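You operate a simulated robot arm through the tools that you are given. There is no shell and no other tool. Be economical: measure what you need, move in short steps, check, and stop when the job is done.

You run a simulated two-armed robot. Do the job below in one go: nothing can be reset, and whatever is moved stays where it is left.

TASK
Roll the trolley up to the bench, lock it and load the leaf garland.
Fine: top deck; set the red lever to LOCK before you load.

It is judged by the outcome, as a careful person would: the job done as asked, and still so three seconds after it is handed in. It fails if anything else is knocked over, pushed out of place, dropped, spilled or broken.

THE ROBOT
Two 7-joint arms with fingered hands on one trunk, on a base that drives. Base frame: it is fixed to the floor where the robot stands at the start and does not move with it; the origin is under the middle of the robot, x ahead of it, y to its left, z up. Lengths are in mm, angles in rad, forces in N, time in s.
The left shoulder is at the start at [63, 133, 1198], the right one opposite. With the tool pointing down near the work surface each hand reaches from about 100 to 960 mm from the robot's upright axis, wherever it stands, measured 20 degrees to its own side. Places, roughly: blue trolley [1000, 300, 500]; leaf garland [2500, 250, 750]; red lock lever [600, 100, 600]; top deck of the blue trolley [1000, 300, 700]. Payload 4.1 kg a hand.
The TCP of each hand is the grasp point between the finger pads, 32 mm short of the fingertips. In the tool frame z runs along the fingers and y along their closing line. The gripper opens to 108 mm. The gripper's body begins 38 mm behind the TCP. The gripper is a hand of 4 fingers: y runs from the thumb to the fingers, the wrist lies at [-16, -108, -186] in the tool frame.
Orientation is told as [roll, pitch, yaw] about the base's x, y, z axes, in that order, counted from this pose: with the fingers straight down and the wrist toward the robot, the tool's x, y and z point along [0, 1, 0], [1, 0, 0] and [0, 0, -1] of the base frame.

THE INTERFACE
- The arms move only by the tool apply_moves. It takes "left_rows", "right_rows" or both (then of equal length, played together; a hand with none holds still); each is a list of rows, each a list of 6 numbers: the turn, a rotation vector about the tool's x, y, z in rad, then the shift along the tool's x, y, z in m. In form: [[rx, ry, rz, x, y, z], ...]. A call has 1 to 10 rows; each row shifts and turns the commanded pose from where the row before left it, along the tool's axes as they then stand. Each row takes 0.2 s and may step no farther than 50 mm and 0.15 rad from the row before; otherwise, the whole call is refused. A pose out of reach is approached as far as the arm can. The call stops where the force on the tool passes 60 N (or 10 N more than at its start, if that is more) or the arm is blocked; 0.2 s more then pass. In this call time passes only in rows, and 0.2 s behind the last. It gives the time, the measured TCP pose, the force on the tool (base axes), the opening and the grip force at its end, in the units of the frame above (readings bear some noise), with the torque about the TCP (base axes, N m) and any sound that the robot's microphone picked up.
- Cameras (640 x 400 px; columns grow to the right, rows downward): "scene" is now at [128.7, -22.4, 1424.9]; the picture's right is [0.16, -0.99, -0.02], its down [-0.54, -0.07, -0.84] and it looks along [0.82, 0.15, -0.55] (base axes); focal length 287 px, centre (320, 200). "left" rides on the left gripper at [-64, -93, -131] in its tool frame; the picture's right is [-0.80, -0.28, 0.53], its down [0.55, -0.71, 0.45] and it looks along [0.25, 0.65, 0.72] (tool axes); focal length 247 px, centre (320, 200). "right" rides on the right gripper at [64, -93, -132] in its tool frame; the picture's right is [-0.80, 0.28, -0.53], its down [-0.55, -0.71, 0.45] and it looks along [-0.25, 0.65, 0.72] (tool axes); focal length 247 px, centre (320, 200).
- camera(camera): a new picture of that camera. It takes no simulated time.
- move_column(by): slides the trunk up (or, below 0, down) by that many mm; the arms and the scene camera ride with it, the base frame stays. It gives what a move gives, with no picture.
- drive_base(legs): drives the robot by 1 to 6 legs, each [ahead, left, turn to the left] in mm, mm and rad, along the robot's own axes; the way and the turn of a leg run together, so that a leg with both is an arc; at most 1500 mm and 3.142 rad a leg. The arms and the cameras ride along, it lands a little off, and it stops where it bumps. It gives what a move gives.
- set_fingers(index, middle, ring, thumb_bend, hand): sets how far each is bent, from 0 (flat) to 100 (curled in); at 30 the hand is open as for a grip, at 70 the pads meet at the TCP. One left out holds its place. A second passes; each finger stops where it meets its share of the squeeze, and holds until it gets a number again. It is the only way to open and close the hand. It gives what a move gives, with no picture; readings hold the bend of each and the force on the fingers (four entries, about 0 where the hand has none), thumb and palm.
- aim_head(pan, tilt): turns the head with the scene camera to pan (to the left, within 1.501 rad either way) and tilt (down, from -0.506 to 1.204), counted from straight ahead of the robot. It gives what a move gives.
- pixel_to_xyz(camera, pixels): for up to 12 pixels [column, row] of the newest picture of that camera ("zoom" is the newest enlarged one), the place [x, y, z] in the base frame of the surface seen there, good to about 2 mm. It takes no simulated time.
- close_up(camera, box): a new picture of the part [left, top, right, bottom] of that camera's present view, enlarged. It takes no simulated time.
- hand_in(): hands the job in; it is judged then, once.

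Work in short steps. Measure before you move; look again where a grasp or a placing could have gone wrong, and mend it. You have 80 turns and 62 pictures in all, those below and enlarged ones among them. Open the grippers and draw the arms clear of the work before you hand the job in, unless the task says otherwise; then end with one line.

The tools are called after ">>>" as name(argument=value, ...) on one line, values as JSON. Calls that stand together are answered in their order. apply_moves: Moves the arms, as the interface text tells. Its arguments: {"type":"object","properties":{"left_rows":{"type":"array"},"right_rows":{"type":"array"}},"required":[]} The other tools are called the same way: move_column (by) slides the trunk up or down; set_fingers (index, middle, ring, thumb_bend, hand) moves the fingers one by one; drive_base (legs) drives the base; aim_head (pan, tilt) turns the head that bears the scene camera; camera (camera) takes a picture; pixel_to_xyz (camera, pixels) gives the place of the surface under pixels of a picture; close_up (camera, box) takes an enlarged picture of a part of a camera's view; hand_in () hands the job in.

At the start:

```text
clock: 0.0
left_ee_pos: [520.9, 387.5, 1204.5]
left_tool_rot: [0.02, -0.005, -0.01]
left_contact_force: [0.7, -0.2, -0.6]
left_ft_torque: [0.01, -0.02, 0.01]
left_opening: 107.4
left_grasp_force: 0.0
left_shape: jaw
left_bend: [30.0, 30.0, 30.0, 30.0]
left_finger forces: [0.1, 0.1, 0.1, 0.1, 0.0, 0.1]
right_ee_pos: [465.2, -146.8, 1240.8]
right_tool_rot: [0.027, -0.007, -0.005]
right_contact_force: [-0.1, -0.4, 0.1]
right_ft_torque: [0.04, -0.02, -0.01]
right_opening: 107.3
right_grasp_force: 0.1
right_shape: jaw
right_bend: [30.0, 30.0, 30.0, 30.0]
right_finger forces: [0.0, 0.0, 0.1, 0.1, 0.0, 0.0]
trunk travel left (down, up): [-700.0, 240.0]
robot x, y, heading: [3.2, -1.7, -0.002]
head pan, tilt: [0.169, 0.59]
```

scene: 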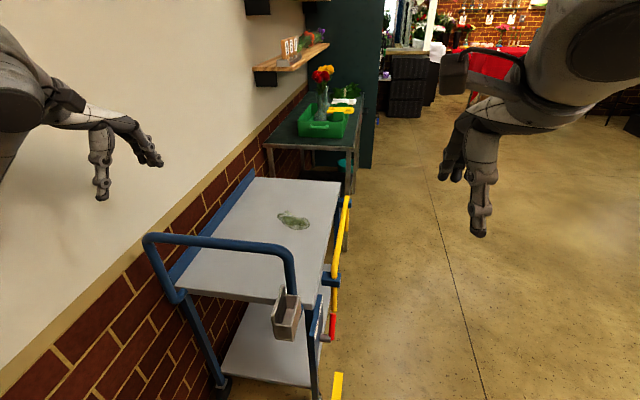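
right: 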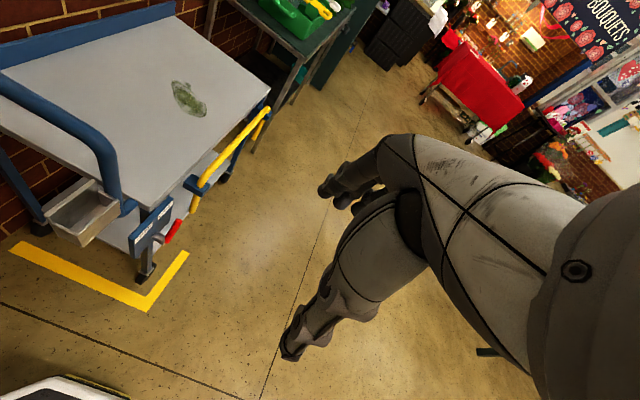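
left: 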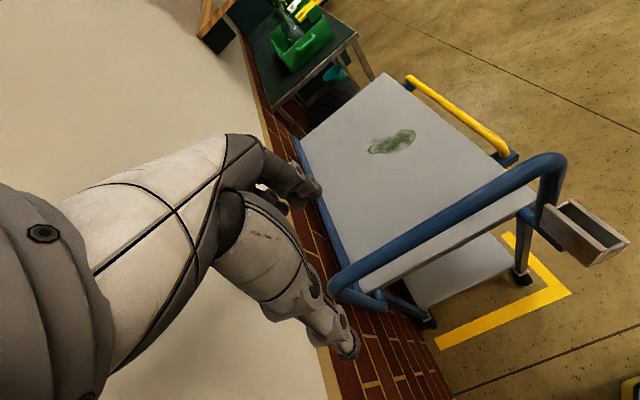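

The trolley stands ahead with its blue push handle towards me (scene 150-295, 240), the bench behind it, and a red lever low at (333, 325). I enlarge the lever and the bench to read details.

>>> close_up(camera="scene", box=[240, 50, 400, 150])

>>> close_up(camera="right", box=[0, 130, 240, 280])

>>> pixel_to_xyz(camera="scene", pixels=[[150, 240], [220, 240], [290, 255], [293, 221], [332, 325], [345, 230], [340, 184], [255, 178], [180, 290], [275, 300], [268, 145], [355, 145]])

```text
4.00 times, centred on (320, 100) of scene
```

zoom: 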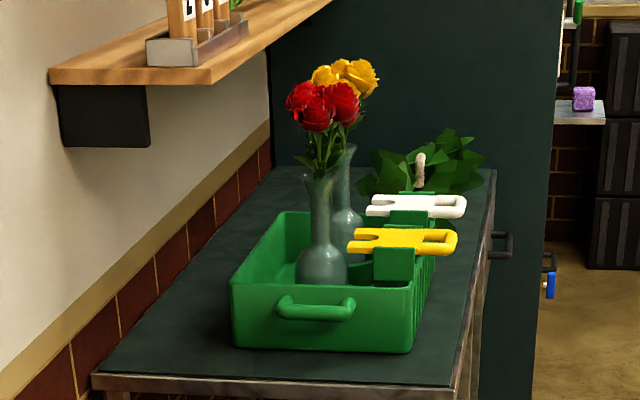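

```text
2.67 times, centred on (120, 205) of right
```

zoom: 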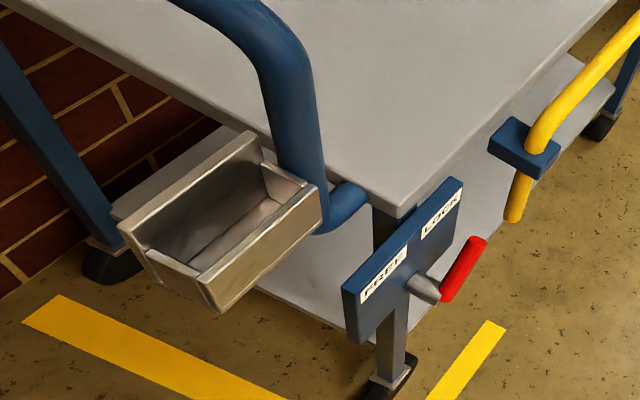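

```text
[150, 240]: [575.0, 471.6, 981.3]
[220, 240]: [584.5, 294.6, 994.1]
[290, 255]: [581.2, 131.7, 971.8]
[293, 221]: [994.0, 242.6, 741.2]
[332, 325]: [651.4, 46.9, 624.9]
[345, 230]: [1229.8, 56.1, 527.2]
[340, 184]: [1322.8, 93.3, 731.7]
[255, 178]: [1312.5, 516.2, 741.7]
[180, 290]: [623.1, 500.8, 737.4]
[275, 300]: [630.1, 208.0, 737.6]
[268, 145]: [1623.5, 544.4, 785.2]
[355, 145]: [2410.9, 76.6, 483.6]
```

The lever sits on a plate marked FREE / LOCK on the trolley's near right corner; its state isn't clear yet. I aim the head lower and look at it, and at the mark on the deck.

>>> drive_base(legs=[[0, -500, 0]])

>>> aim_head(pan=0.6, tilt=0.65)

>>> camera(camera="scene")

```text
clock: 3.0
left_ee_pos: [527.5, -92.4, 1190.4]
left_tool_rot: [-0.008, 0.002, -0.015]
left_contact_force: [0.2, 0.5, 0.8]
left_ft_torque: [-0.01, 0.01, -0.02]
left_opening: 107.4
left_grasp_force: 0.0
left_shape: jaw
left_bend: [30.0, 30.0, 30.0, 30.0]
left_finger forces: [0.0, 0.1, 0.0, 0.1, 0.1, 0.0]
right_ee_pos: [468.2, -622.0, 1239.9]
right_tool_rot: [-0.001, -0.001, -0.01]
right_contact_force: [0.3, -0.8, -1.4]
right_ft_torque: [0.01, -0.02, -0.02]
right_opening: 107.8
right_grasp_force: 0.0
right_shape: jaw
right_bend: [30.0, 30.0, 30.0, 30.0]
right_finger forces: [0.0, 0.1, 0.1, 0.0, 0.1, 0.0]
trunk travel left (down, up): [-700.0, 240.0]
robot x, y, heading: [-3.2, -509.9, -0.012]
head pan, tilt: [0.169, 0.59]
```

```text
clock: 3.9
left_ee_pos: [527.3, -91.2, 1190.9]
left_tool_rot: [-0.006, 0.002, -0.016]
left_contact_force: [-0.3, 0.2, -0.4]
left_ft_torque: [0.02, 0.0, -0.01]
left_opening: 107.5
left_grasp_force: 0.1
left_shape: jaw
left_bend: [30.0, 30.0, 30.0, 30.0]
left_finger forces: [0.0, 0.1, 0.0, 0.1, 0.0, 0.0]
right_ee_pos: [468.5, -623.3, 1240.3]
right_tool_rot: [0.0, -0.001, -0.01]
right_contact_force: [-0.4, -0.4, 0.4]
right_ft_torque: [0.0, -0.03, 0.03]
right_opening: 107.6
right_grasp_force: 0.0
right_shape: jaw
right_bend: [30.0, 30.0, 30.0, 30.0]
right_finger forces: [0.1, 0.0, 0.0, 0.0, 0.1, 0.0]
trunk travel left (down, up): [-700.0, 240.0]
robot x, y, heading: [-2.6, -508.5, -0.008]
head pan, tilt: [0.6, 0.649]
```

```text
56 pictures are left
```

scene: 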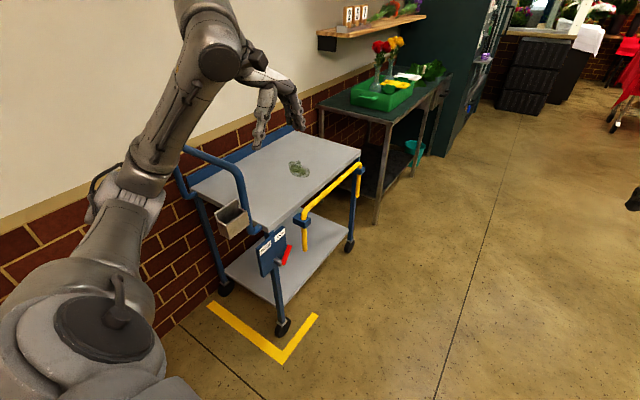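

Now the trolley's right side is visible, with the lever at (287, 255). I enlarge it, and the rest of the trolley.

>>> close_up(camera="scene", box=[232, 205, 328, 265])

>>> close_up(camera="scene", box=[240, 60, 480, 210])

```text
6.67 times, centred on (280, 235) of scene
```

zoom: 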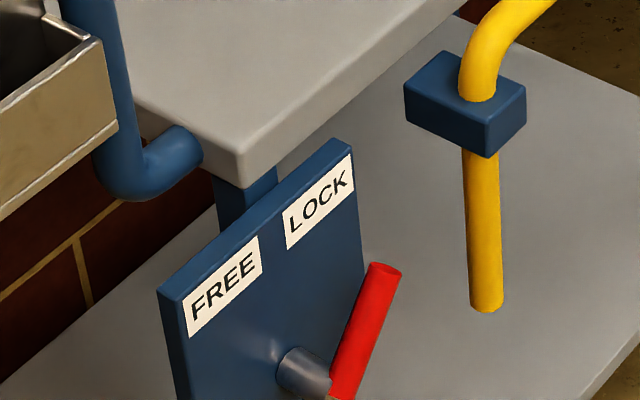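

```text
2.67 times, centred on (360, 135) of scene
```

zoom: 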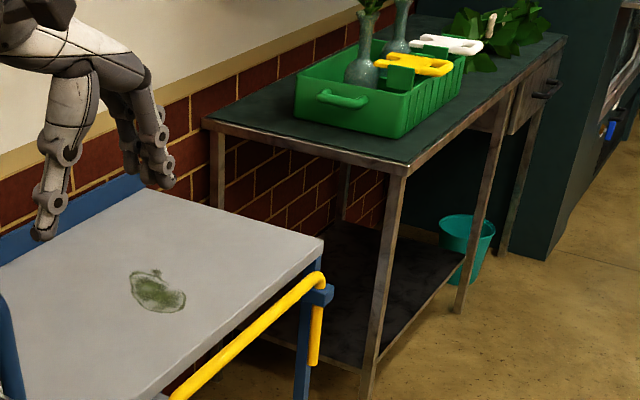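

I measure the lever handle, pivot, plate labels and rail in 3D.

>>> pixel_to_xyz(camera="scene", pixels=[[289.5, 245.5], [286.5, 254], [284, 262], [266, 249], [281, 234], [283, 250], [261, 261], [268, 228.5], [303, 218], [304, 244], [358, 168], [299, 169]])

>>> pixel_to_xyz(camera="zoom", pixels=[[396, 180], [215, 122], [566, 40], [500, 35], [490, 25], [370, 340], [322, 240], [210, 150], [455, 240]])

>>> close_up(camera="scene", box=[240, 230, 320, 280])

```text
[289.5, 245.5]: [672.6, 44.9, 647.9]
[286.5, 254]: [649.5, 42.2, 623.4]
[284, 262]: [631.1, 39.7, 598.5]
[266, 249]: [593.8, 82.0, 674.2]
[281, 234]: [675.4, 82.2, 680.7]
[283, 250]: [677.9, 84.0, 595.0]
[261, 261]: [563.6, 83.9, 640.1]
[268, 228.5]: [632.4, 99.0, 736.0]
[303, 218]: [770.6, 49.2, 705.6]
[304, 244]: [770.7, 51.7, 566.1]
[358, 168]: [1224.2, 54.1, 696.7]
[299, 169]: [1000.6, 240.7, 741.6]
```

```text
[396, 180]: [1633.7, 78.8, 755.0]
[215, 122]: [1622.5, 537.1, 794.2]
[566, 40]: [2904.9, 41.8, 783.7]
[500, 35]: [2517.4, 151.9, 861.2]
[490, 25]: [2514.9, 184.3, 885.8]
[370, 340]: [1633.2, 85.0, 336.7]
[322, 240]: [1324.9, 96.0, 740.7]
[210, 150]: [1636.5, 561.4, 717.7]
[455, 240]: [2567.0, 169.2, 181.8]
```

```text
8.00 times, centred on (280, 255) of scene
```

zoom: 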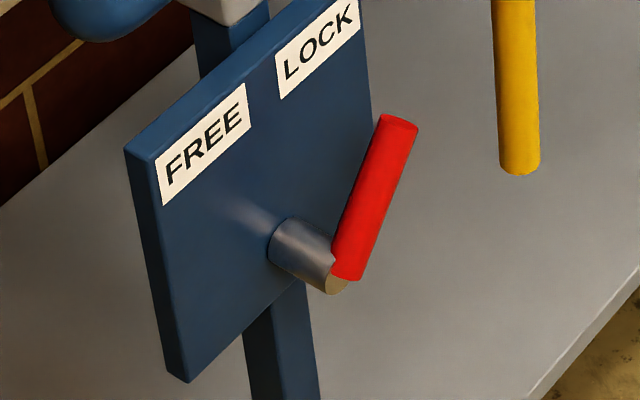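

The handle runs from its pivot at about x 622, z 595 to a tip at x 677, z 655, so it points to LOCK (label x 675), not FREE (label x 594). The trolley is braked now. I must free it, roll it ~280 mm (deck end 1325, bench edge 1625), and lock it again. I drive to y≈100 and look ahead.

>>> drive_base(legs=[[0, 590, 0.01]])

>>> aim_head(pan=0.0, tilt=0.8)

>>> camera(camera="scene")

```text
clock: 7.0
left_ee_pos: [584.6, 481.3, 1160.2]
left_tool_rot: [-0.053, -0.012, -0.077]
left_contact_force: [-0.2, -0.8, 0.0]
left_ft_torque: [0.0, -0.04, 0.01]
left_opening: 107.9
left_grasp_force: 0.0
left_shape: jaw
left_bend: [30.0, 30.0, 30.0, 30.0]
left_finger forces: [0.0, 0.0, 0.0, 0.0, 0.0, 0.0]
right_ee_pos: [488.7, -53.7, 1239.7]
right_tool_rot: [-0.063, -0.028, -0.11]
right_contact_force: [0.3, -0.9, -1.8]
right_ft_torque: [0.03, 0.04, 0.01]
right_opening: 108.3
right_grasp_force: 0.0
right_shape: jaw
right_bend: [30.0, 30.0, 30.0, 30.0]
right_finger forces: [0.0, 0.0, 0.0, 0.0, 0.1, 0.0]
trunk travel left (down, up): [-700.0, 240.0]
robot x, y, heading: [28.5, 43.8, -0.085]
head pan, tilt: [0.6, 0.649]
stopped in leg 1: the robot was blocked; the commanded pose is now the measured one
```

```text
clock: 8.0
left_ee_pos: [580.1, 471.2, 1162.7]
left_tool_rot: [-0.054, -0.01, -0.081]
left_contact_force: [0.3, 0.2, -0.1]
left_ft_torque: [0.0, 0.0, 0.01]
left_opening: 107.9
left_grasp_force: 0.1
left_shape: jaw
left_bend: [30.0, 30.0, 30.0, 30.0]
left_finger forces: [0.0, 0.0, 0.1, 0.0, 0.1, 0.0]
right_ee_pos: [482.8, -58.3, 1238.5]
right_tool_rot: [-0.055, -0.025, -0.1]
right_contact_force: [-0.5, 0.3, 0.0]
right_ft_torque: [-0.04, 0.0, 0.02]
right_opening: 108.2
right_grasp_force: 0.1
right_shape: jaw
right_bend: [30.0, 30.0, 30.0, 30.0]
right_finger forces: [0.1, 0.1, 0.0, 0.0, 0.0, 0.1]
trunk travel left (down, up): [-700.0, 240.0]
robot x, y, heading: [25.5, 44.1, -0.083]
head pan, tilt: [0.0, 0.799]
```

```text
52 pictures are left
```

scene: 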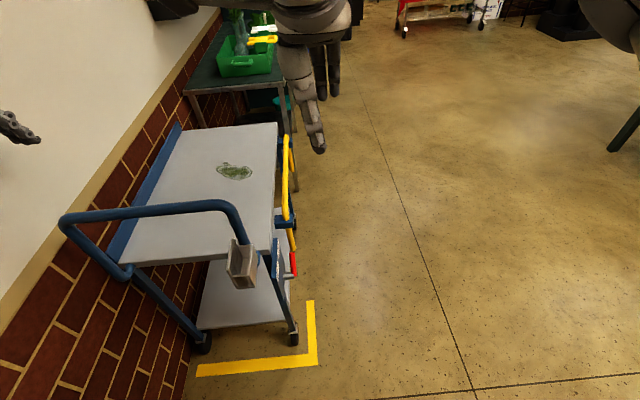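

The left elbow probably met the wall at y≈44 and turned me by -0.08; the trolley looks unmoved. I back off to y≈0 and straighten up.

>>> drive_base(legs=[[-20, -60, 0], [0, 0, 0.083]])

>>> camera(camera="scene")

```text
clock: 9.5
left_ee_pos: [564.7, 449.2, 1156.0]
left_tool_rot: [-0.057, -0.001, -0.044]
left_contact_force: [0.2, -0.8, 1.6]
left_ft_torque: [-0.05, 0.0, 0.0]
left_opening: 108.2
left_grasp_force: 0.0
left_shape: jaw
left_bend: [30.0, 30.0, 30.0, 30.0]
left_finger forces: [0.1, 0.0, 0.1, 0.0, 0.1, 0.0]
right_ee_pos: [490.7, -84.8, 1233.4]
right_tool_rot: [-0.056, -0.011, -0.056]
right_contact_force: [0.6, 1.1, -0.7]
right_ft_torque: [-0.05, 0.03, -0.02]
right_opening: 108.1
right_grasp_force: 0.1
right_shape: jaw
right_bend: [30.0, 30.0, 30.0, 30.0]
right_finger forces: [0.1, 0.1, 0.0, 0.0, 0.0, 0.0]
trunk travel left (down, up): [-700.0, 240.0]
robot x, y, heading: [17.5, -8.1, -0.04]
head pan, tilt: [0.0, 0.799]
```

```text
51 pictures are left
```

scene: 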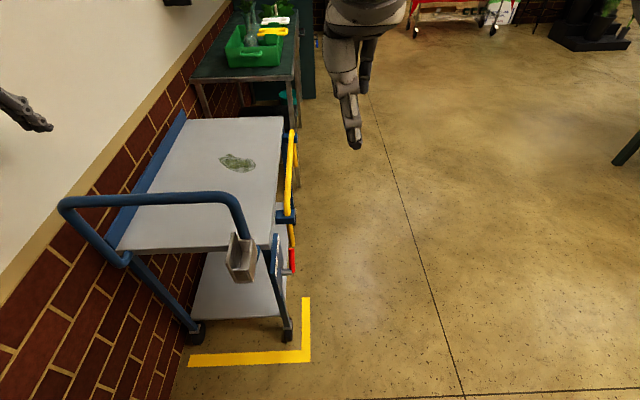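

I check that the trolley hasn't shifted, and bring the right hand forward and down on the open side (y≈-80) of the lever.

>>> pixel_to_xyz(camera="scene", pixels=[[292, 258], [278, 240], [275, 190], [150, 200], [235, 210], [130, 245], [240, 265]])

>>> apply_moves(right_rows=[[0.011, 0.056, -0.056, 0, 0.016, 0.045], [0, 0, 0, 0, 0.016, 0.045], [0, 0, 0, 0, 0.016, 0.045], [0, 0, 0, 0, 0.016, 0.045], [0, 0, 0, 0, 0.016, 0.045], [0, 0, 0, 0, 0.016, 0.045], [0, 0, 0, 0, 0.016, 0.045], [0, 0, 0, 0, 0.016, 0.045], [0, 0, 0, 0, 0.016, 0.045], [0, 0, 0, 0, 0.016, 0.045]])

```text
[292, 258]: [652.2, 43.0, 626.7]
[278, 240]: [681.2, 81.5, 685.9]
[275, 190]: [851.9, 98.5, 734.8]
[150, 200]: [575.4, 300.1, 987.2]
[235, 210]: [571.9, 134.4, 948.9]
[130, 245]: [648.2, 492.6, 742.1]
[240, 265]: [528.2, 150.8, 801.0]
```

```text
clock: 11.7
left_ee_pos: [563.1, 447.1, 1156.6]
left_tool_rot: [-0.061, -0.001, -0.047]
left_contact_force: [0.2, 0.1, 0.0]
left_ft_torque: [0.01, 0.03, -0.01]
left_opening: 108.0
left_grasp_force: 0.0
left_shape: jaw
left_bend: [30.0, 30.0, 30.0, 30.0]
left_finger forces: [0.0, 0.0, 0.0, 0.0, 0.1, 0.0]
right_ee_pos: [649.2, -89.9, 785.5]
right_tool_rot: [0.0, -0.002, -0.003]
right_contact_force: [0.3, 1.0, -0.2]
right_ft_torque: [-0.02, 0.05, -0.03]
right_opening: 108.0
right_grasp_force: 0.0
right_shape: jaw
right_bend: [30.0, 30.0, 30.0, 30.0]
right_finger forces: [0.0, 0.0, 0.1, 0.1, 0.0, 0.0]
trunk travel left (down, up): [-700.0, 240.0]
robot x, y, heading: [12.9, -6.7, -0.04]
head pan, tilt: [0.0, 0.799]
```

The trolley is unmoved (lever still at 652, 43, 627). I look at the hand's shape from the scene camera and hand camera.

>>> close_up(camera="scene", box=[240, 160, 432, 280])

>>> camera(camera="right")

```text
3.33 times, centred on (336, 220) of scene
```

zoom: 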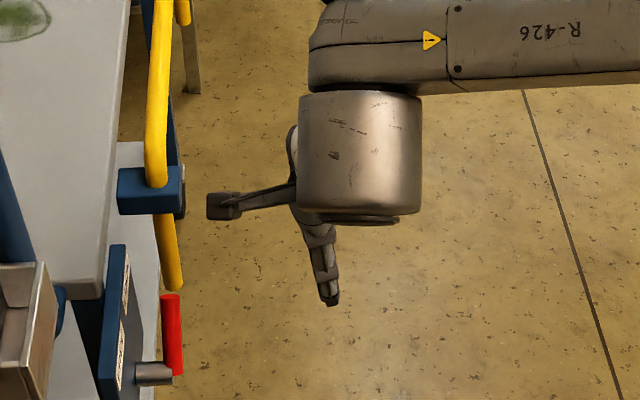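

```text
49 pictures are left
```

right: 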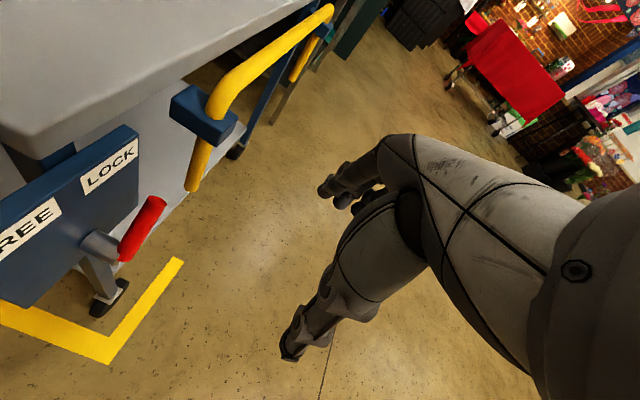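

I measure clearance: bin's right edge, plate top, deck edge, rail block, and finger positions.

>>> pixel_to_xyz(camera="zoom", pixels=[[46, 280], [30, 270], [122, 255], [114, 256], [150, 190], [172, 330], [168, 300], [155, 375], [332, 300], [325, 255], [222, 205], [172, 270]])

>>> pixel_to_xyz(camera="right", pixels=[[290, 352], [322, 188], [360, 205], [300, 320], [155, 202], [128, 255], [395, 140], [135, 130], [120, 235]])

```text
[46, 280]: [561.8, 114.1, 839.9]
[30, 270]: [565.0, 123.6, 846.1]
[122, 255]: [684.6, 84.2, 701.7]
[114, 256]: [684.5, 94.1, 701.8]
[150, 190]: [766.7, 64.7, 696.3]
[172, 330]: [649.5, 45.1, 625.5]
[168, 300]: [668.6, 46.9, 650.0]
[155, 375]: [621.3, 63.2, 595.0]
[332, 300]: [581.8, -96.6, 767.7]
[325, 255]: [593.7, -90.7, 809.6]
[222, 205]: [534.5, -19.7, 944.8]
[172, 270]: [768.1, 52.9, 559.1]
```

```text
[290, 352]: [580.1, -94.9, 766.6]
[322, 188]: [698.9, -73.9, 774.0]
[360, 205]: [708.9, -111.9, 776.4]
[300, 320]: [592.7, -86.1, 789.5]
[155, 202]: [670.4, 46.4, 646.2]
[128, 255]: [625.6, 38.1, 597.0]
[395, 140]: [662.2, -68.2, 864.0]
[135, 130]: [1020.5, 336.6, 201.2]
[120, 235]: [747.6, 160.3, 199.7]
```

Bin edge is at y 114, and the hand camera sticks out 64 mm that way, so I tilt the hand 0.3 rad (fingertips toward +y) and lower it to z 655, then slide part-way toward the lever so that it passes between thumb and fingers.

>>> apply_moves(right_rows=[[0, 0.1, 0, 0, 0.002, 0], [0, 0.1, 0, 0, 0.002, 0], [0, 0.1, 0, 0, 0.002, 0], [0, 0, 0, -0.0128, 0, 0.0413], [0, 0, 0, -0.0128, 0, 0.0413], [0, 0, 0, -0.0128, 0, 0.0413], [0, 0, 0, 0.0413, 0, 0.0128], [0, 0, 0, 0.0413, 0, 0.0128]])

>>> camera(camera="right")

>>> close_up(camera="scene", box=[220, 180, 380, 280])

```text
clock: 13.5
left_ee_pos: [562.8, 446.3, 1156.5]
left_tool_rot: [-0.059, -0.002, -0.048]
left_contact_force: [0.0, 0.0, 0.0]
left_ft_torque: [0.02, -0.02, 0.01]
left_opening: 108.0
left_grasp_force: 0.0
left_shape: jaw
left_bend: [30.0, 30.0, 30.0, 30.0]
left_finger forces: [0.0, 0.0, 0.0, 0.0, 0.1, 0.1]
right_ee_pos: [657.0, -0.9, 657.5]
right_tool_rot: [0.299, -0.001, -0.006]
right_contact_force: [-0.2, -0.2, 0.3]
right_ft_torque: [0.0, 0.01, 0.01]
right_opening: 108.1
right_grasp_force: 0.1
right_shape: jaw
right_bend: [30.0, 30.0, 30.0, 30.0]
right_finger forces: [0.1, 0.0, 0.0, 0.0, 0.0, 0.1]
trunk travel left (down, up): [-700.0, 240.0]
robot x, y, heading: [17.3, -7.1, -0.044]
head pan, tilt: [0.0, 0.799]
```

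```text
48 pictures are left
```

right: 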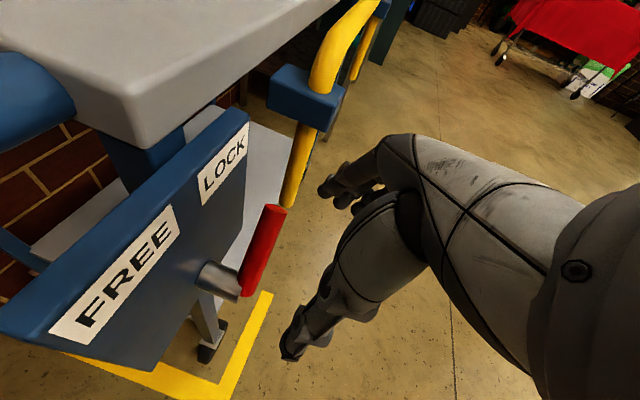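

```text
4.00 times, centred on (300, 230) of scene
```

zoom: 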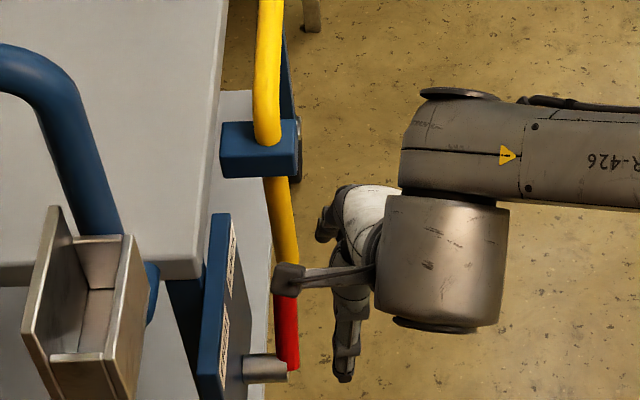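

The hand lines up, lever between thumb and fingers. I slide in the last 41 mm and then sweep -x so the fingers push the lever toward FREE.

>>> apply_moves(right_rows=[[0, 0, 0, 0.0205, 0, 0.0055], [0, 0, 0, 0.0205, 0, 0.0055], [0, 0, 0, 0, -0.02, 0], [0, 0, 0, 0, -0.02, 0], [0, 0, 0, 0, -0.02, 0], [0, 0, 0, 0, -0.02, 0], [0, 0, 0, 0, -0.02, 0], [0, 0, 0, 0, -0.02, 0]])

>>> camera(camera="right")

```text
clock: 15.3
left_ee_pos: [562.1, 447.3, 1156.1]
left_tool_rot: [-0.06, -0.003, -0.047]
left_contact_force: [0.1, -0.4, -0.6]
left_ft_torque: [0.01, 0.01, 0.04]
left_opening: 107.5
left_grasp_force: 0.0
left_shape: jaw
left_bend: [30.0, 30.0, 30.0, 30.0]
left_finger forces: [0.0, 0.0, 0.0, 0.0, 0.1, 0.1]
right_ee_pos: [532.3, 40.7, 657.6]
right_tool_rot: [0.299, 0.0, -0.002]
right_contact_force: [13.0, 0.6, 17.8]
right_ft_torque: [0.12, -1.31, -0.13]
right_opening: 107.9
right_grasp_force: 0.0
right_shape: jaw
right_bend: [20.0, 28.0, 30.0, 30.0]
right_finger forces: [18.1, 4.0, 0.1, 0.1, 0.0, 0.1]
trunk travel left (down, up): [-700.0, 240.0]
robot x, y, heading: [18.3, -7.1, -0.048]
head pan, tilt: [0.0, 0.799]
```

```text
46 pictures are left
```

right: 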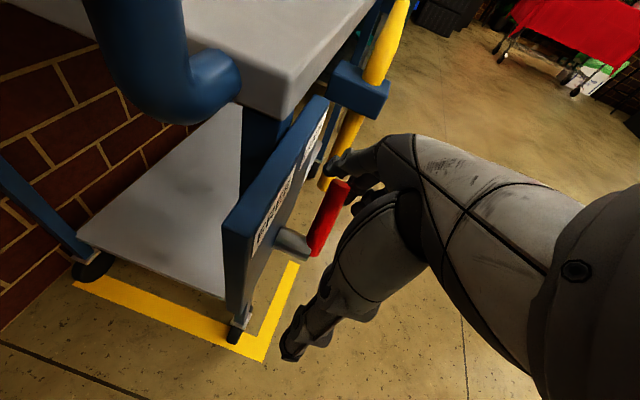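

The index finger presses the lever (18 N). I measure where the lever is now.

>>> pixel_to_xyz(camera="right", pixels=[[338, 186], [325, 215], [316, 245], [290, 240], [285, 90]])

>>> close_up(camera="right", box=[220, 110, 412, 230])

```text
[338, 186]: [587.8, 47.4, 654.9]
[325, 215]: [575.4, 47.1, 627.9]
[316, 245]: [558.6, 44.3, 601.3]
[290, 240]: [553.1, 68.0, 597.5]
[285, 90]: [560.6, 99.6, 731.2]
```

```text
3.33 times, centred on (316, 170) of right
```

zoom: 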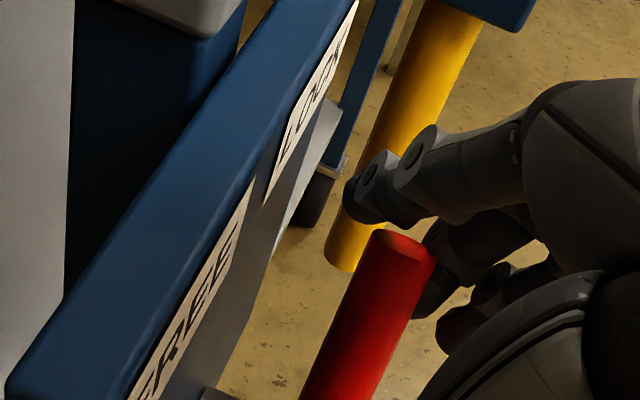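

The lever turned only a little (from ~40° to ~29° off vertical) and instead the trolley itself rolled about 70 mm toward me: its brake holds less than the lever does. I ease the right hand off and look, then hold the push bar with the left hand while turning the lever.

>>> apply_moves(right_rows=[[0, 0, 0, 0, 0.012, 0]])

>>> camera(camera="scene")

>>> close_up(camera="right", box=[180, 110, 420, 260])

```text
clock: 15.7
left_ee_pos: [564.0, 446.8, 1157.3]
left_tool_rot: [-0.059, -0.001, -0.048]
left_contact_force: [-0.6, -0.5, -1.1]
left_ft_torque: [0.01, 0.01, 0.04]
left_opening: 108.1
left_grasp_force: 0.2
left_shape: jaw
left_bend: [30.0, 30.0, 30.0, 30.0]
left_finger forces: [0.1, 0.0, 0.1, 0.1, 0.0, 0.0]
right_ee_pos: [544.4, 41.3, 657.2]
right_tool_rot: [0.298, 0.002, -0.004]
right_contact_force: [8.0, 0.8, 9.7]
right_ft_torque: [0.08, -0.57, -0.02]
right_opening: 107.8
right_grasp_force: 0.1
right_shape: jaw
right_bend: [24.0, 30.0, 30.0, 30.0]
right_finger forces: [12.4, 2.1, 0.1, 0.1, 0.0, 0.0]
trunk travel left (down, up): [-700.0, 240.0]
robot x, y, heading: [14.3, -7.4, -0.044]
head pan, tilt: [0.0, 0.799]
```

```text
44 pictures are left
```

scene: 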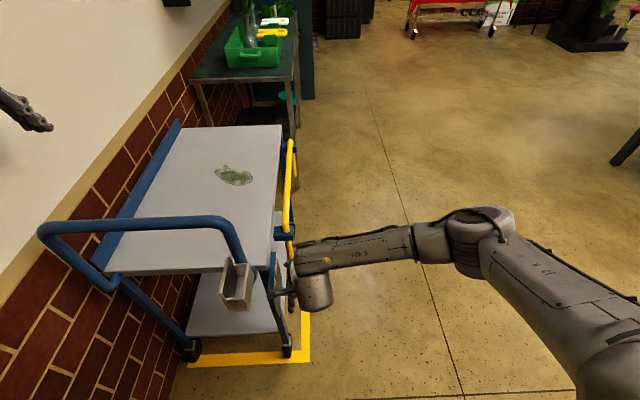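

```text
2.67 times, centred on (300, 185) of right
```

zoom: 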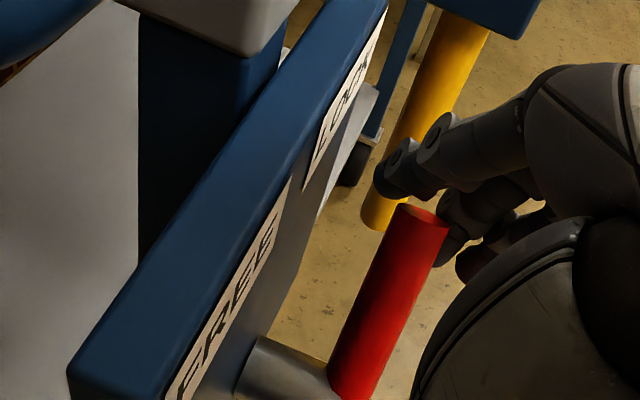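

I measure the push bar's new place for the left-hand hold.

>>> pixel_to_xyz(camera="scene", pixels=[[80, 222], [80, 227], [80, 232], [150, 218], [150, 223], [150, 229], [215, 218], [275, 262], [278, 180], [125, 250]])

>>> pixel_to_xyz(camera="zoom", pixels=[[425, 215], [390, 300], [345, 385], [290, 350]])

```text
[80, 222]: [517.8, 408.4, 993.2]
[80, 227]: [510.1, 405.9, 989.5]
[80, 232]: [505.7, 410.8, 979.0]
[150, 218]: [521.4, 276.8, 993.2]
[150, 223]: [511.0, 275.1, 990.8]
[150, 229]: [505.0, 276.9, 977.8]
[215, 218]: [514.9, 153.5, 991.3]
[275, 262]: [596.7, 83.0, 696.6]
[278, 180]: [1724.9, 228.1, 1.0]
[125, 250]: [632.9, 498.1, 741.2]
```

```text
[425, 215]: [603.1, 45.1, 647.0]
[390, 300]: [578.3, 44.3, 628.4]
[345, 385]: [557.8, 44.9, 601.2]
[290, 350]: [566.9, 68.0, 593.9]
```

The bar centre is about x 520, z 977. I bring the left hand above it at y≈380, lower it astride the bar and close.

>>> apply_moves(left_rows=[[0, 0.06, -0.047, -0.034, -0.022, 0], [0, 0, 0, -0.033, -0.022, 0], [0, 0, 0, 0, 0, 0.04], [0, 0, 0, 0, 0, 0.04], [0, 0, 0, 0, 0, 0.04], [0, 0, 0, 0, 0, 0.04], [0, 0, 0, 0, 0, 0.015]])

>>> set_fingers(hand="left", index=75, middle=75, ring=75, thumb_bend=75)

>>> camera(camera="left")

```text
clock: 17.1
left_ee_pos: [594.1, 327.3, 1018.7]
left_tool_rot: [0.013, -0.038, -0.095]
left_contact_force: [3.8, 1.5, 22.1]
left_ft_torque: [0.34, 1.58, -0.15]
left_opening: 108.2
left_grasp_force: 0.1
left_shape: jaw
left_bend: [30.0, 30.0, 30.0, 20.0]
left_finger forces: [0.0, 0.0, 0.0, 0.0, 22.0, 0.1]
right_ee_pos: [585.6, -16.1, 659.1]
right_tool_rot: [0.301, -0.003, -0.1]
right_contact_force: [0.2, 0.1, -0.5]
right_ft_torque: [0.02, -0.01, -0.01]
right_opening: 108.3
right_grasp_force: 0.2
right_shape: jaw
right_bend: [30.0, 30.0, 30.0, 30.0]
right_finger forces: [0.0, 0.0, 0.0, 0.0, 0.0, 0.1]
trunk travel left (down, up): [-700.0, 240.0]
robot x, y, heading: [50.8, -13.9, -0.14]
head pan, tilt: [0.0, 0.799]
stopped in row 7 (left hand): the force on the tool passed its limit at 91 N (the readings are from after the stop); the commanded pose is now the measured one
```

```text
clock: 18.1
left_ee_pos: [594.3, 327.0, 1017.4]
left_tool_rot: [0.006, -0.035, -0.094]
left_contact_force: [15.5, 6.2, 46.8]
left_ft_torque: [0.82, 3.18, -0.63]
left_opening: 54.1
left_grasp_force: 24.9
left_shape: fingers
left_bend: [75.0, 75.0, 75.0, 20.0]
left_finger forces: [0.0, 0.0, 0.0, 0.1, 49.4, 0.0]
right_ee_pos: [584.6, -15.5, 659.0]
right_tool_rot: [0.3, -0.003, -0.099]
right_contact_force: [0.1, 0.2, 0.2]
right_ft_torque: [0.03, 0.01, 0.01]
right_opening: 108.3
right_grasp_force: 0.1
right_shape: jaw
right_bend: [30.0, 30.0, 30.0, 30.0]
right_finger forces: [0.1, 0.1, 0.1, 0.1, 0.0, 0.0]
trunk travel left (down, up): [-700.0, 240.0]
robot x, y, heading: [54.6, -10.0, -0.135]
head pan, tilt: [0.0, 0.799]
```

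```text
42 pictures are left
```

left: 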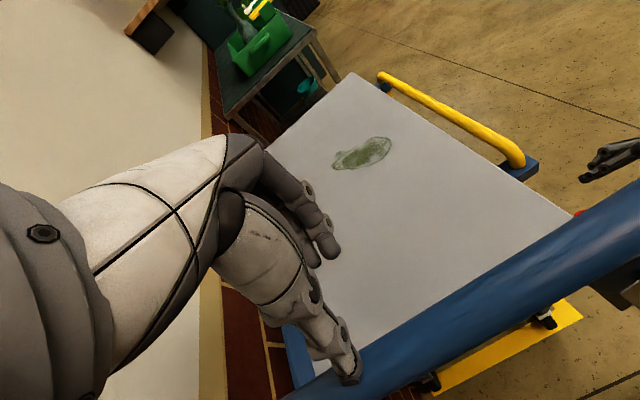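

The left elbow pressed the wall and twisted my base (heading -0.14), so the thumb landed on the bar. I lift the left hand clear, open it, and draw the right hand back from the lever; then I'll stand farther from the wall.

>>> apply_moves(left_rows=[[0, 0, 0, 0, 0, -0.03], [0, 0, 0, 0, 0, -0.04], [0, 0, 0, -0.03, 0, -0.04], [0, 0, 0, -0.03, 0, -0.04]], right_rows=[[0, 0, 0, -0.03, 0, 0], [0, 0, 0, -0.04, 0, 0], [0, 0, 0, 0, 0, 0], [0, 0, 0, 0, 0, 0]])

>>> set_fingers(hand="left", index=30, middle=30, ring=30, thumb_bend=30)

>>> aim_head(pan=0.3, tilt=0.8)

>>> camera(camera="scene")

```text
clock: 19.3
left_ee_pos: [563.5, 264.8, 1167.9]
left_tool_rot: [0.005, -0.036, -0.073]
left_contact_force: [-0.3, 0.2, -0.2]
left_ft_torque: [0.0, 0.0, 0.02]
left_opening: 41.7
left_grasp_force: 0.0
left_shape: fingers
left_bend: [75.0, 75.0, 75.0, 32.0]
left_finger forces: [0.0, 0.0, 0.0, 0.0, 0.0, 0.0]
right_ee_pos: [571.4, -85.0, 643.9]
right_tool_rot: [0.3, -0.006, -0.079]
right_contact_force: [0.9, 0.0, -0.1]
right_ft_torque: [0.01, 0.02, 0.01]
right_opening: 108.0
right_grasp_force: 0.0
right_shape: jaw
right_bend: [30.0, 30.0, 30.0, 30.0]
right_finger forces: [0.1, 0.1, 0.0, 0.1, 0.0, 0.1]
trunk travel left (down, up): [-700.0, 240.0]
robot x, y, heading: [47.7, -24.0, -0.112]
head pan, tilt: [0.0, 0.799]
stopped in row 4 (left hand): the arm was blocked; the commanded pose is now the measured one
```

```text
clock: 20.5
left_ee_pos: [564.0, 266.8, 1166.1]
left_tool_rot: [0.009, -0.035, -0.07]
left_contact_force: [0.1, 0.7, -0.1]
left_ft_torque: [-0.02, -0.01, 0.01]
left_opening: 108.1
left_grasp_force: 0.1
left_shape: fingers
left_bend: [30.0, 30.0, 30.0, 30.0]
left_finger forces: [0.1, 0.1, 0.0, 0.0, 0.1, 0.0]
right_ee_pos: [570.5, -83.2, 640.2]
right_tool_rot: [0.3, -0.003, -0.074]
right_contact_force: [-0.8, 0.3, -0.1]
right_ft_torque: [0.0, 0.0, 0.0]
right_opening: 108.2
right_grasp_force: 0.1
right_shape: jaw
right_bend: [30.0, 30.0, 30.0, 30.0]
right_finger forces: [0.0, 0.0, 0.0, 0.1, 0.0, 0.1]
trunk travel left (down, up): [-700.0, 240.0]
robot x, y, heading: [43.5, -20.4, -0.111]
head pan, tilt: [0.0, 0.799]
stopped (left hand): the arm was blocked; the commanded pose is now the measured one
```

```text
clock: 21.3
left_ee_pos: [562.6, 266.2, 1166.0]
left_tool_rot: [0.01, -0.034, -0.072]
left_contact_force: [0.5, 0.1, -0.6]
left_ft_torque: [-0.01, -0.04, 0.03]
left_opening: 108.2
left_grasp_force: 0.1
left_shape: fingers
left_bend: [30.0, 30.0, 30.0, 30.0]
left_finger forces: [0.0, 0.1, 0.0, 0.0, 0.0, 0.0]
right_ee_pos: [572.3, -81.9, 640.3]
right_tool_rot: [0.304, -0.005, -0.08]
right_contact_force: [-0.6, 0.3, 0.2]
right_ft_torque: [0.0, 0.0, -0.05]
right_opening: 107.9
right_grasp_force: 0.0
right_shape: jaw
right_bend: [30.0, 30.0, 30.0, 30.0]
right_finger forces: [0.1, 0.1, 0.0, 0.0, 0.1, 0.0]
trunk travel left (down, up): [-700.0, 240.0]
robot x, y, heading: [45.4, -19.3, -0.117]
head pan, tilt: [0.3, 0.799]
```

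```text
41 pictures are left
```

scene: 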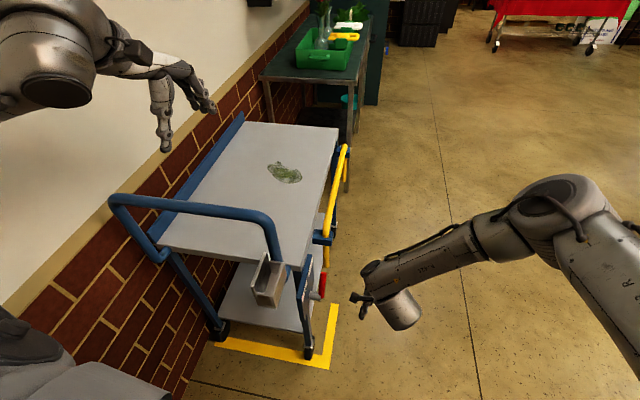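

The left arm's elbow is still against the wall. I drive right to about y -200 and straighten the heading.

>>> drive_base(legs=[[-30, -180, 0], [0, 0, 0.115]])

>>> camera(camera="scene")

```text
clock: 23.4
left_ee_pos: [481.3, 178.5, 1154.0]
left_tool_rot: [-0.021, -0.032, 0.041]
left_contact_force: [-0.3, 0.6, 0.1]
left_ft_torque: [-0.05, 0.01, 0.0]
left_opening: 108.3
left_grasp_force: 0.1
left_shape: fingers
left_bend: [30.0, 30.0, 30.0, 30.0]
left_finger forces: [0.0, 0.1, 0.1, 0.0, 0.1, 0.0]
right_ee_pos: [529.4, -180.0, 638.2]
right_tool_rot: [0.275, -0.002, 0.035]
right_contact_force: [-0.3, 0.7, 0.2]
right_ft_torque: [0.02, 0.0, -0.01]
right_opening: 108.3
right_grasp_force: 0.1
right_shape: jaw
right_bend: [30.0, 30.0, 30.0, 30.0]
right_finger forces: [0.0, 0.0, 0.0, 0.0, 0.0, 0.0]
trunk travel left (down, up): [-700.0, 240.0]
robot x, y, heading: [-4.2, -194.0, -0.005]
head pan, tilt: [0.3, 0.799]
```

```text
40 pictures are left
```

scene: 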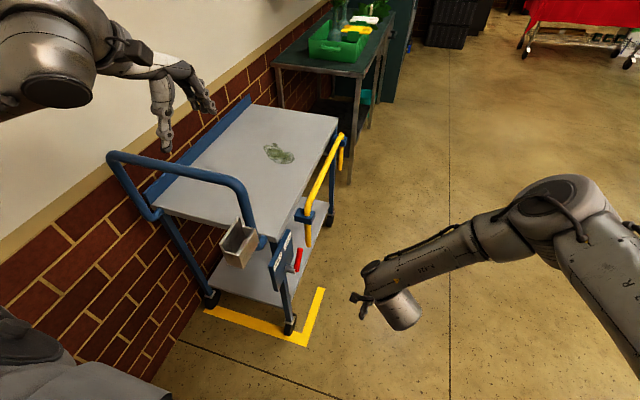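

I re-measure bar, lever and deck corners from here.

>>> pixel_to_xyz(camera="scene", pixels=[[140, 156], [140, 162], [180, 168], [180, 173], [220, 178], [220, 184], [299, 252], [294, 270], [262, 234], [334, 116], [165, 205], [288, 238]])

>>> close_up(camera="scene", box=[230, 200, 342, 270])

```text
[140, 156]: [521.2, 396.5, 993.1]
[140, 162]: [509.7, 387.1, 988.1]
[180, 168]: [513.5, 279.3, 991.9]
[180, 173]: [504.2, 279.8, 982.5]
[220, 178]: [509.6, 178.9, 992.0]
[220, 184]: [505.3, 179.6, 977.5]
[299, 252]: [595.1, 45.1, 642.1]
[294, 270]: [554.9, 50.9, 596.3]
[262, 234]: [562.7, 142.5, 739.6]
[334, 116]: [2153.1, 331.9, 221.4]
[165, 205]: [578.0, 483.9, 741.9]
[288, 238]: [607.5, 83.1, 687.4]
```

```text
5.71 times, centred on (286, 235) of scene
```

zoom: 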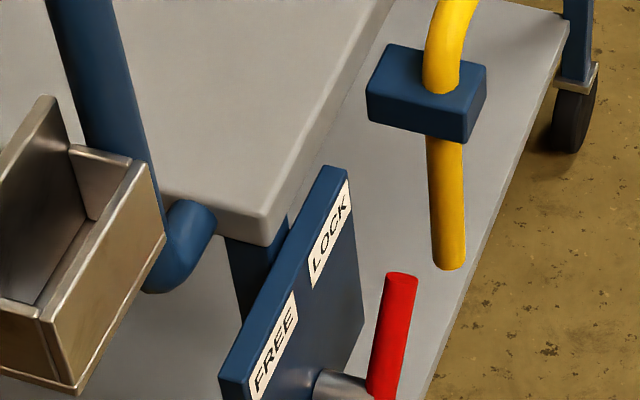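

The bar centre is x≈518, z≈977. I move the left hand over it at y≈240, lower in steps and check before closing.

>>> apply_moves(left_rows=[[0.032, 0.021, 0.041, 0.031, 0.019, 0], [0, 0, 0, 0.031, 0.019, 0], [0, 0, 0, 0, 0, 0.045], [0, 0, 0, 0, 0, 0.045], [0, 0, 0, 0, 0, 0.045], [0, 0, 0, 0, 0, 0.03]])

>>> camera(camera="left")

```text
clock: 24.8
left_ee_pos: [521.4, 244.2, 988.9]
left_tool_rot: [0.0, -0.001, 0.0]
left_contact_force: [-0.5, 0.4, 0.1]
left_ft_torque: [-0.02, 0.0, 0.04]
left_opening: 108.4
left_grasp_force: 0.1
left_shape: fingers
left_bend: [30.0, 30.0, 30.0, 30.0]
left_finger forces: [0.1, 0.1, 0.0, 0.0, 0.0, 0.1]
right_ee_pos: [529.7, -179.9, 637.0]
right_tool_rot: [0.274, -0.003, 0.036]
right_contact_force: [-0.1, 0.1, -0.2]
right_ft_torque: [0.0, 0.04, 0.02]
right_opening: 107.9
right_grasp_force: 0.1
right_shape: jaw
right_bend: [30.0, 30.0, 30.0, 30.0]
right_finger forces: [0.1, 0.1, 0.0, 0.1, 0.0, 0.0]
trunk travel left (down, up): [-700.0, 240.0]
robot x, y, heading: [-3.2, -192.3, -0.008]
head pan, tilt: [0.3, 0.799]
```

```text
38 pictures are left
```

left: 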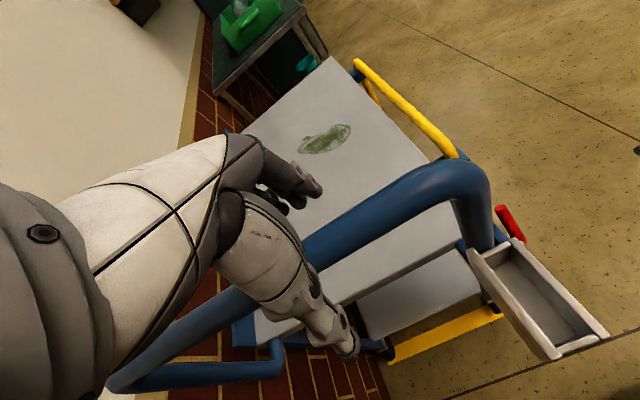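

The bar lies between thumb (340, 345) and fingers (310, 185), nothing touched. I lower 12 mm more and close the left hand.

>>> apply_moves(left_rows=[[0, 0, 0, 0, 0, 0.012]])

>>> set_fingers(hand="left", index=75, middle=75, ring=75, thumb_bend=75)

```text
clock: 25.2
left_ee_pos: [521.0, 244.0, 976.6]
left_tool_rot: [0.001, 0.0, 0.001]
left_contact_force: [-0.3, -1.3, -0.1]
left_ft_torque: [0.0, -0.01, 0.0]
left_opening: 108.5
left_grasp_force: 0.1
left_shape: fingers
left_bend: [30.0, 30.0, 30.0, 30.0]
left_finger forces: [0.1, 0.1, 0.0, 0.0, 0.1, 0.0]
right_ee_pos: [528.3, -180.3, 639.1]
right_tool_rot: [0.274, -0.003, 0.034]
right_contact_force: [0.1, 0.9, 0.8]
right_ft_torque: [-0.01, 0.0, -0.03]
right_opening: 107.8
right_grasp_force: 0.0
right_shape: jaw
right_bend: [30.0, 30.0, 30.0, 30.0]
right_finger forces: [0.0, 0.0, 0.0, 0.0, 0.1, 0.0]
trunk travel left (down, up): [-700.0, 240.0]
robot x, y, heading: [-3.5, -189.8, -0.002]
head pan, tilt: [0.3, 0.799]
```

```text
clock: 26.2
left_ee_pos: [518.9, 243.9, 976.0]
left_tool_rot: [-0.001, 0.003, 0.001]
left_contact_force: [-9.8, -2.2, -13.7]
left_ft_torque: [-0.19, -0.01, -0.07]
left_opening: 0.5
left_grasp_force: 13.6
left_shape: fingers
left_bend: [75.0, 75.0, 74.0, 69.0]
left_finger forces: [3.7, 2.1, 6.9, 0.0, 14.6, 0.1]
right_ee_pos: [528.1, -180.3, 637.9]
right_tool_rot: [0.274, -0.002, 0.035]
right_contact_force: [0.6, -0.2, 0.4]
right_ft_torque: [-0.01, -0.03, 0.02]
right_opening: 107.9
right_grasp_force: 0.0
right_shape: jaw
right_bend: [30.0, 30.0, 30.0, 30.0]
right_finger forces: [0.0, 0.0, 0.1, 0.0, 0.1, 0.1]
trunk travel left (down, up): [-700.0, 240.0]
robot x, y, heading: [-2.4, -188.7, -0.003]
head pan, tilt: [0.3, 0.799]
```

The left hand now hooks the bar. The lever pivot is at x≈549, so I bring the right hand astride the lever again (TCP 585, 40, 655) and sweep toward FREE.

>>> apply_moves(right_rows=[[0, 0.026, 0.035, 0.044, 0.0143, 0.0093], [0, 0, 0, 0.044, 0.0143, 0.0093], [0, 0, 0, 0.044, 0.0143, 0.0093], [0, 0, 0, 0.044, 0.0143, 0.0093], [0, 0, 0, 0.0205, 0, 0.0061], [0, 0, 0, 0.0205, 0, 0.0061], [0, 0, 0, 0, -0.02, 0], [0, 0, 0, 0, -0.02, 0], [0, 0, 0, 0, -0.02, 0]])

>>> apply_moves(right_rows=[[0, 0, 0, 0, -0.02, 0], [0, 0, 0, 0, -0.02, 0], [0, 0, 0, 0, -0.02, 0]])

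>>> close_up(camera="right", box=[160, 90, 448, 270])

```text
clock: 28.2
left_ee_pos: [521.4, 244.2, 976.6]
left_tool_rot: [-0.002, 0.002, 0.0]
left_contact_force: [-12.0, -6.8, -24.9]
left_ft_torque: [-0.27, -0.06, 0.04]
left_opening: 0.9
left_grasp_force: 16.1
left_shape: fingers
left_bend: [74.0, 74.0, 73.0, 69.0]
left_finger forces: [5.1, 3.5, 8.6, 0.1, 15.3, 0.1]
right_ee_pos: [525.3, 41.6, 657.6]
right_tool_rot: [0.302, 0.006, 0.0]
right_contact_force: [9.5, 8.1, 20.0]
right_ft_torque: [0.19, -1.29, 0.44]
right_opening: 107.6
right_grasp_force: 0.1
right_shape: jaw
right_bend: [23.0, 28.0, 30.0, 30.0]
right_finger forces: [18.3, 3.0, 0.0, 0.0, 0.0, 0.0]
trunk travel left (down, up): [-700.0, 240.0]
robot x, y, heading: [-3.1, -194.7, -0.005]
head pan, tilt: [0.3, 0.799]
```

```text
clock: 29.0
left_ee_pos: [521.4, 243.8, 975.8]
left_tool_rot: [-0.001, 0.0, 0.001]
left_contact_force: [-9.1, -7.7, -19.8]
left_ft_torque: [-0.26, -0.07, 0.04]
left_opening: 0.6
left_grasp_force: 15.2
left_shape: fingers
left_bend: [75.0, 74.0, 73.0, 69.0]
left_finger forces: [4.5, 2.9, 8.1, 0.0, 14.7, 0.0]
right_ee_pos: [463.1, 39.8, 654.6]
right_tool_rot: [0.299, 0.009, 0.0]
right_contact_force: [5.2, 13.0, 3.3]
right_ft_torque: [0.08, -0.39, 0.64]
right_opening: 108.2
right_grasp_force: 0.1
right_shape: jaw
right_bend: [30.0, 25.0, 30.0, 30.0]
right_finger forces: [11.8, 5.7, 0.0, 0.1, 0.0, 0.0]
trunk travel left (down, up): [-700.0, 240.0]
robot x, y, heading: [-4.2, -192.3, -0.006]
head pan, tilt: [0.3, 0.799]
```

```text
2.22 times, centred on (304, 180) of right
```

zoom: 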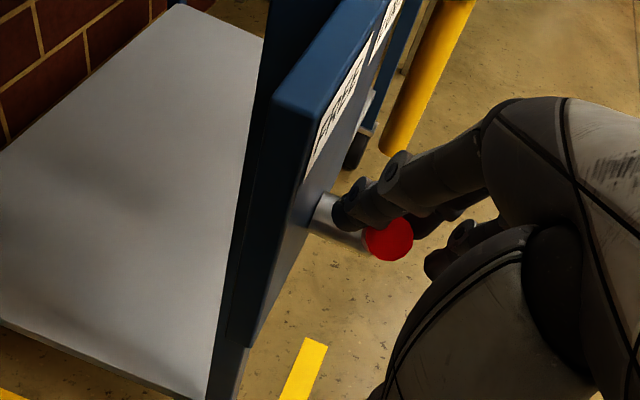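

The lever has swung over toward FREE. I measure its tip and hub.

>>> pixel_to_xyz(camera="zoom", pixels=[[388, 240], [400, 255], [340, 225], [325, 235], [310, 60]])

>>> camera(camera="scene")

```text
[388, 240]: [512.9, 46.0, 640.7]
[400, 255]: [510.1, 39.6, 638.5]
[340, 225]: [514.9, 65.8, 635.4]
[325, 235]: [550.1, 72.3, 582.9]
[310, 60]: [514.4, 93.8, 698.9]
```

```text
36 pictures are left
```

scene: 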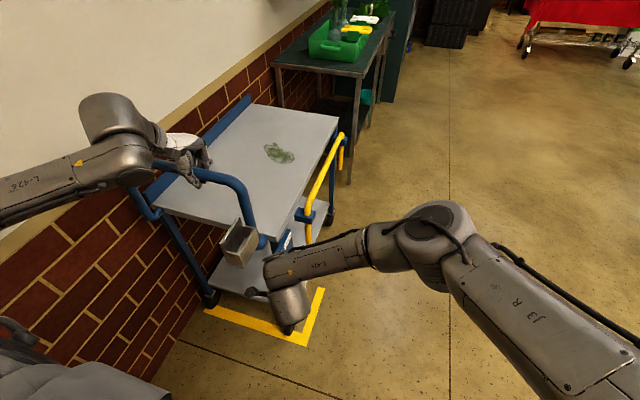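

Hub at (550, 588), tip at (511, 640): 40° to the FREE side, mirror of before. I back the right hand out sideways, then verify.

>>> apply_moves(right_rows=[[0, 0, 0, 0, 0.012, 0], [0, 0, 0, -0.03, 0, -0.009], [0, 0, 0, -0.04, 0, -0.012], [0, 0, 0, -0.045, 0, -0.014], [0, 0, 0, -0.045, 0, -0.014]])

>>> close_up(camera="scene", box=[140, 100, 380, 250])

```text
clock: 30.2
left_ee_pos: [520.7, 244.7, 977.0]
left_tool_rot: [0.0, 0.0, 0.0]
left_contact_force: [-5.3, -2.9, -15.6]
left_ft_torque: [-0.2, -0.04, -0.03]
left_opening: 0.2
left_grasp_force: 13.0
left_shape: fingers
left_bend: [75.0, 74.0, 73.0, 69.0]
left_finger forces: [5.0, 2.4, 6.8, 0.0, 12.3, 0.0]
right_ee_pos: [482.5, -124.1, 653.4]
right_tool_rot: [0.3, 0.009, -0.001]
right_contact_force: [0.4, 0.9, 0.1]
right_ft_torque: [0.04, 0.01, 0.02]
right_opening: 107.9
right_grasp_force: 0.1
right_shape: jaw
right_bend: [30.0, 30.0, 30.0, 30.0]
right_finger forces: [0.0, 0.0, 0.0, 0.0, 0.0, 0.1]
trunk travel left (down, up): [-700.0, 240.0]
robot x, y, heading: [-2.7, -192.6, -0.005]
head pan, tilt: [0.3, 0.799]
```

```text
2.67 times, centred on (260, 175) of scene
```

zoom: 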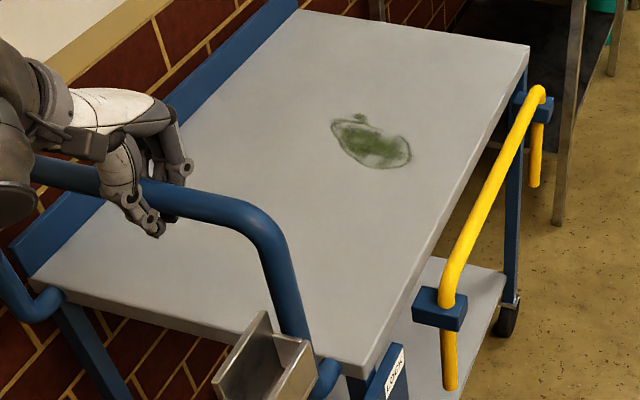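

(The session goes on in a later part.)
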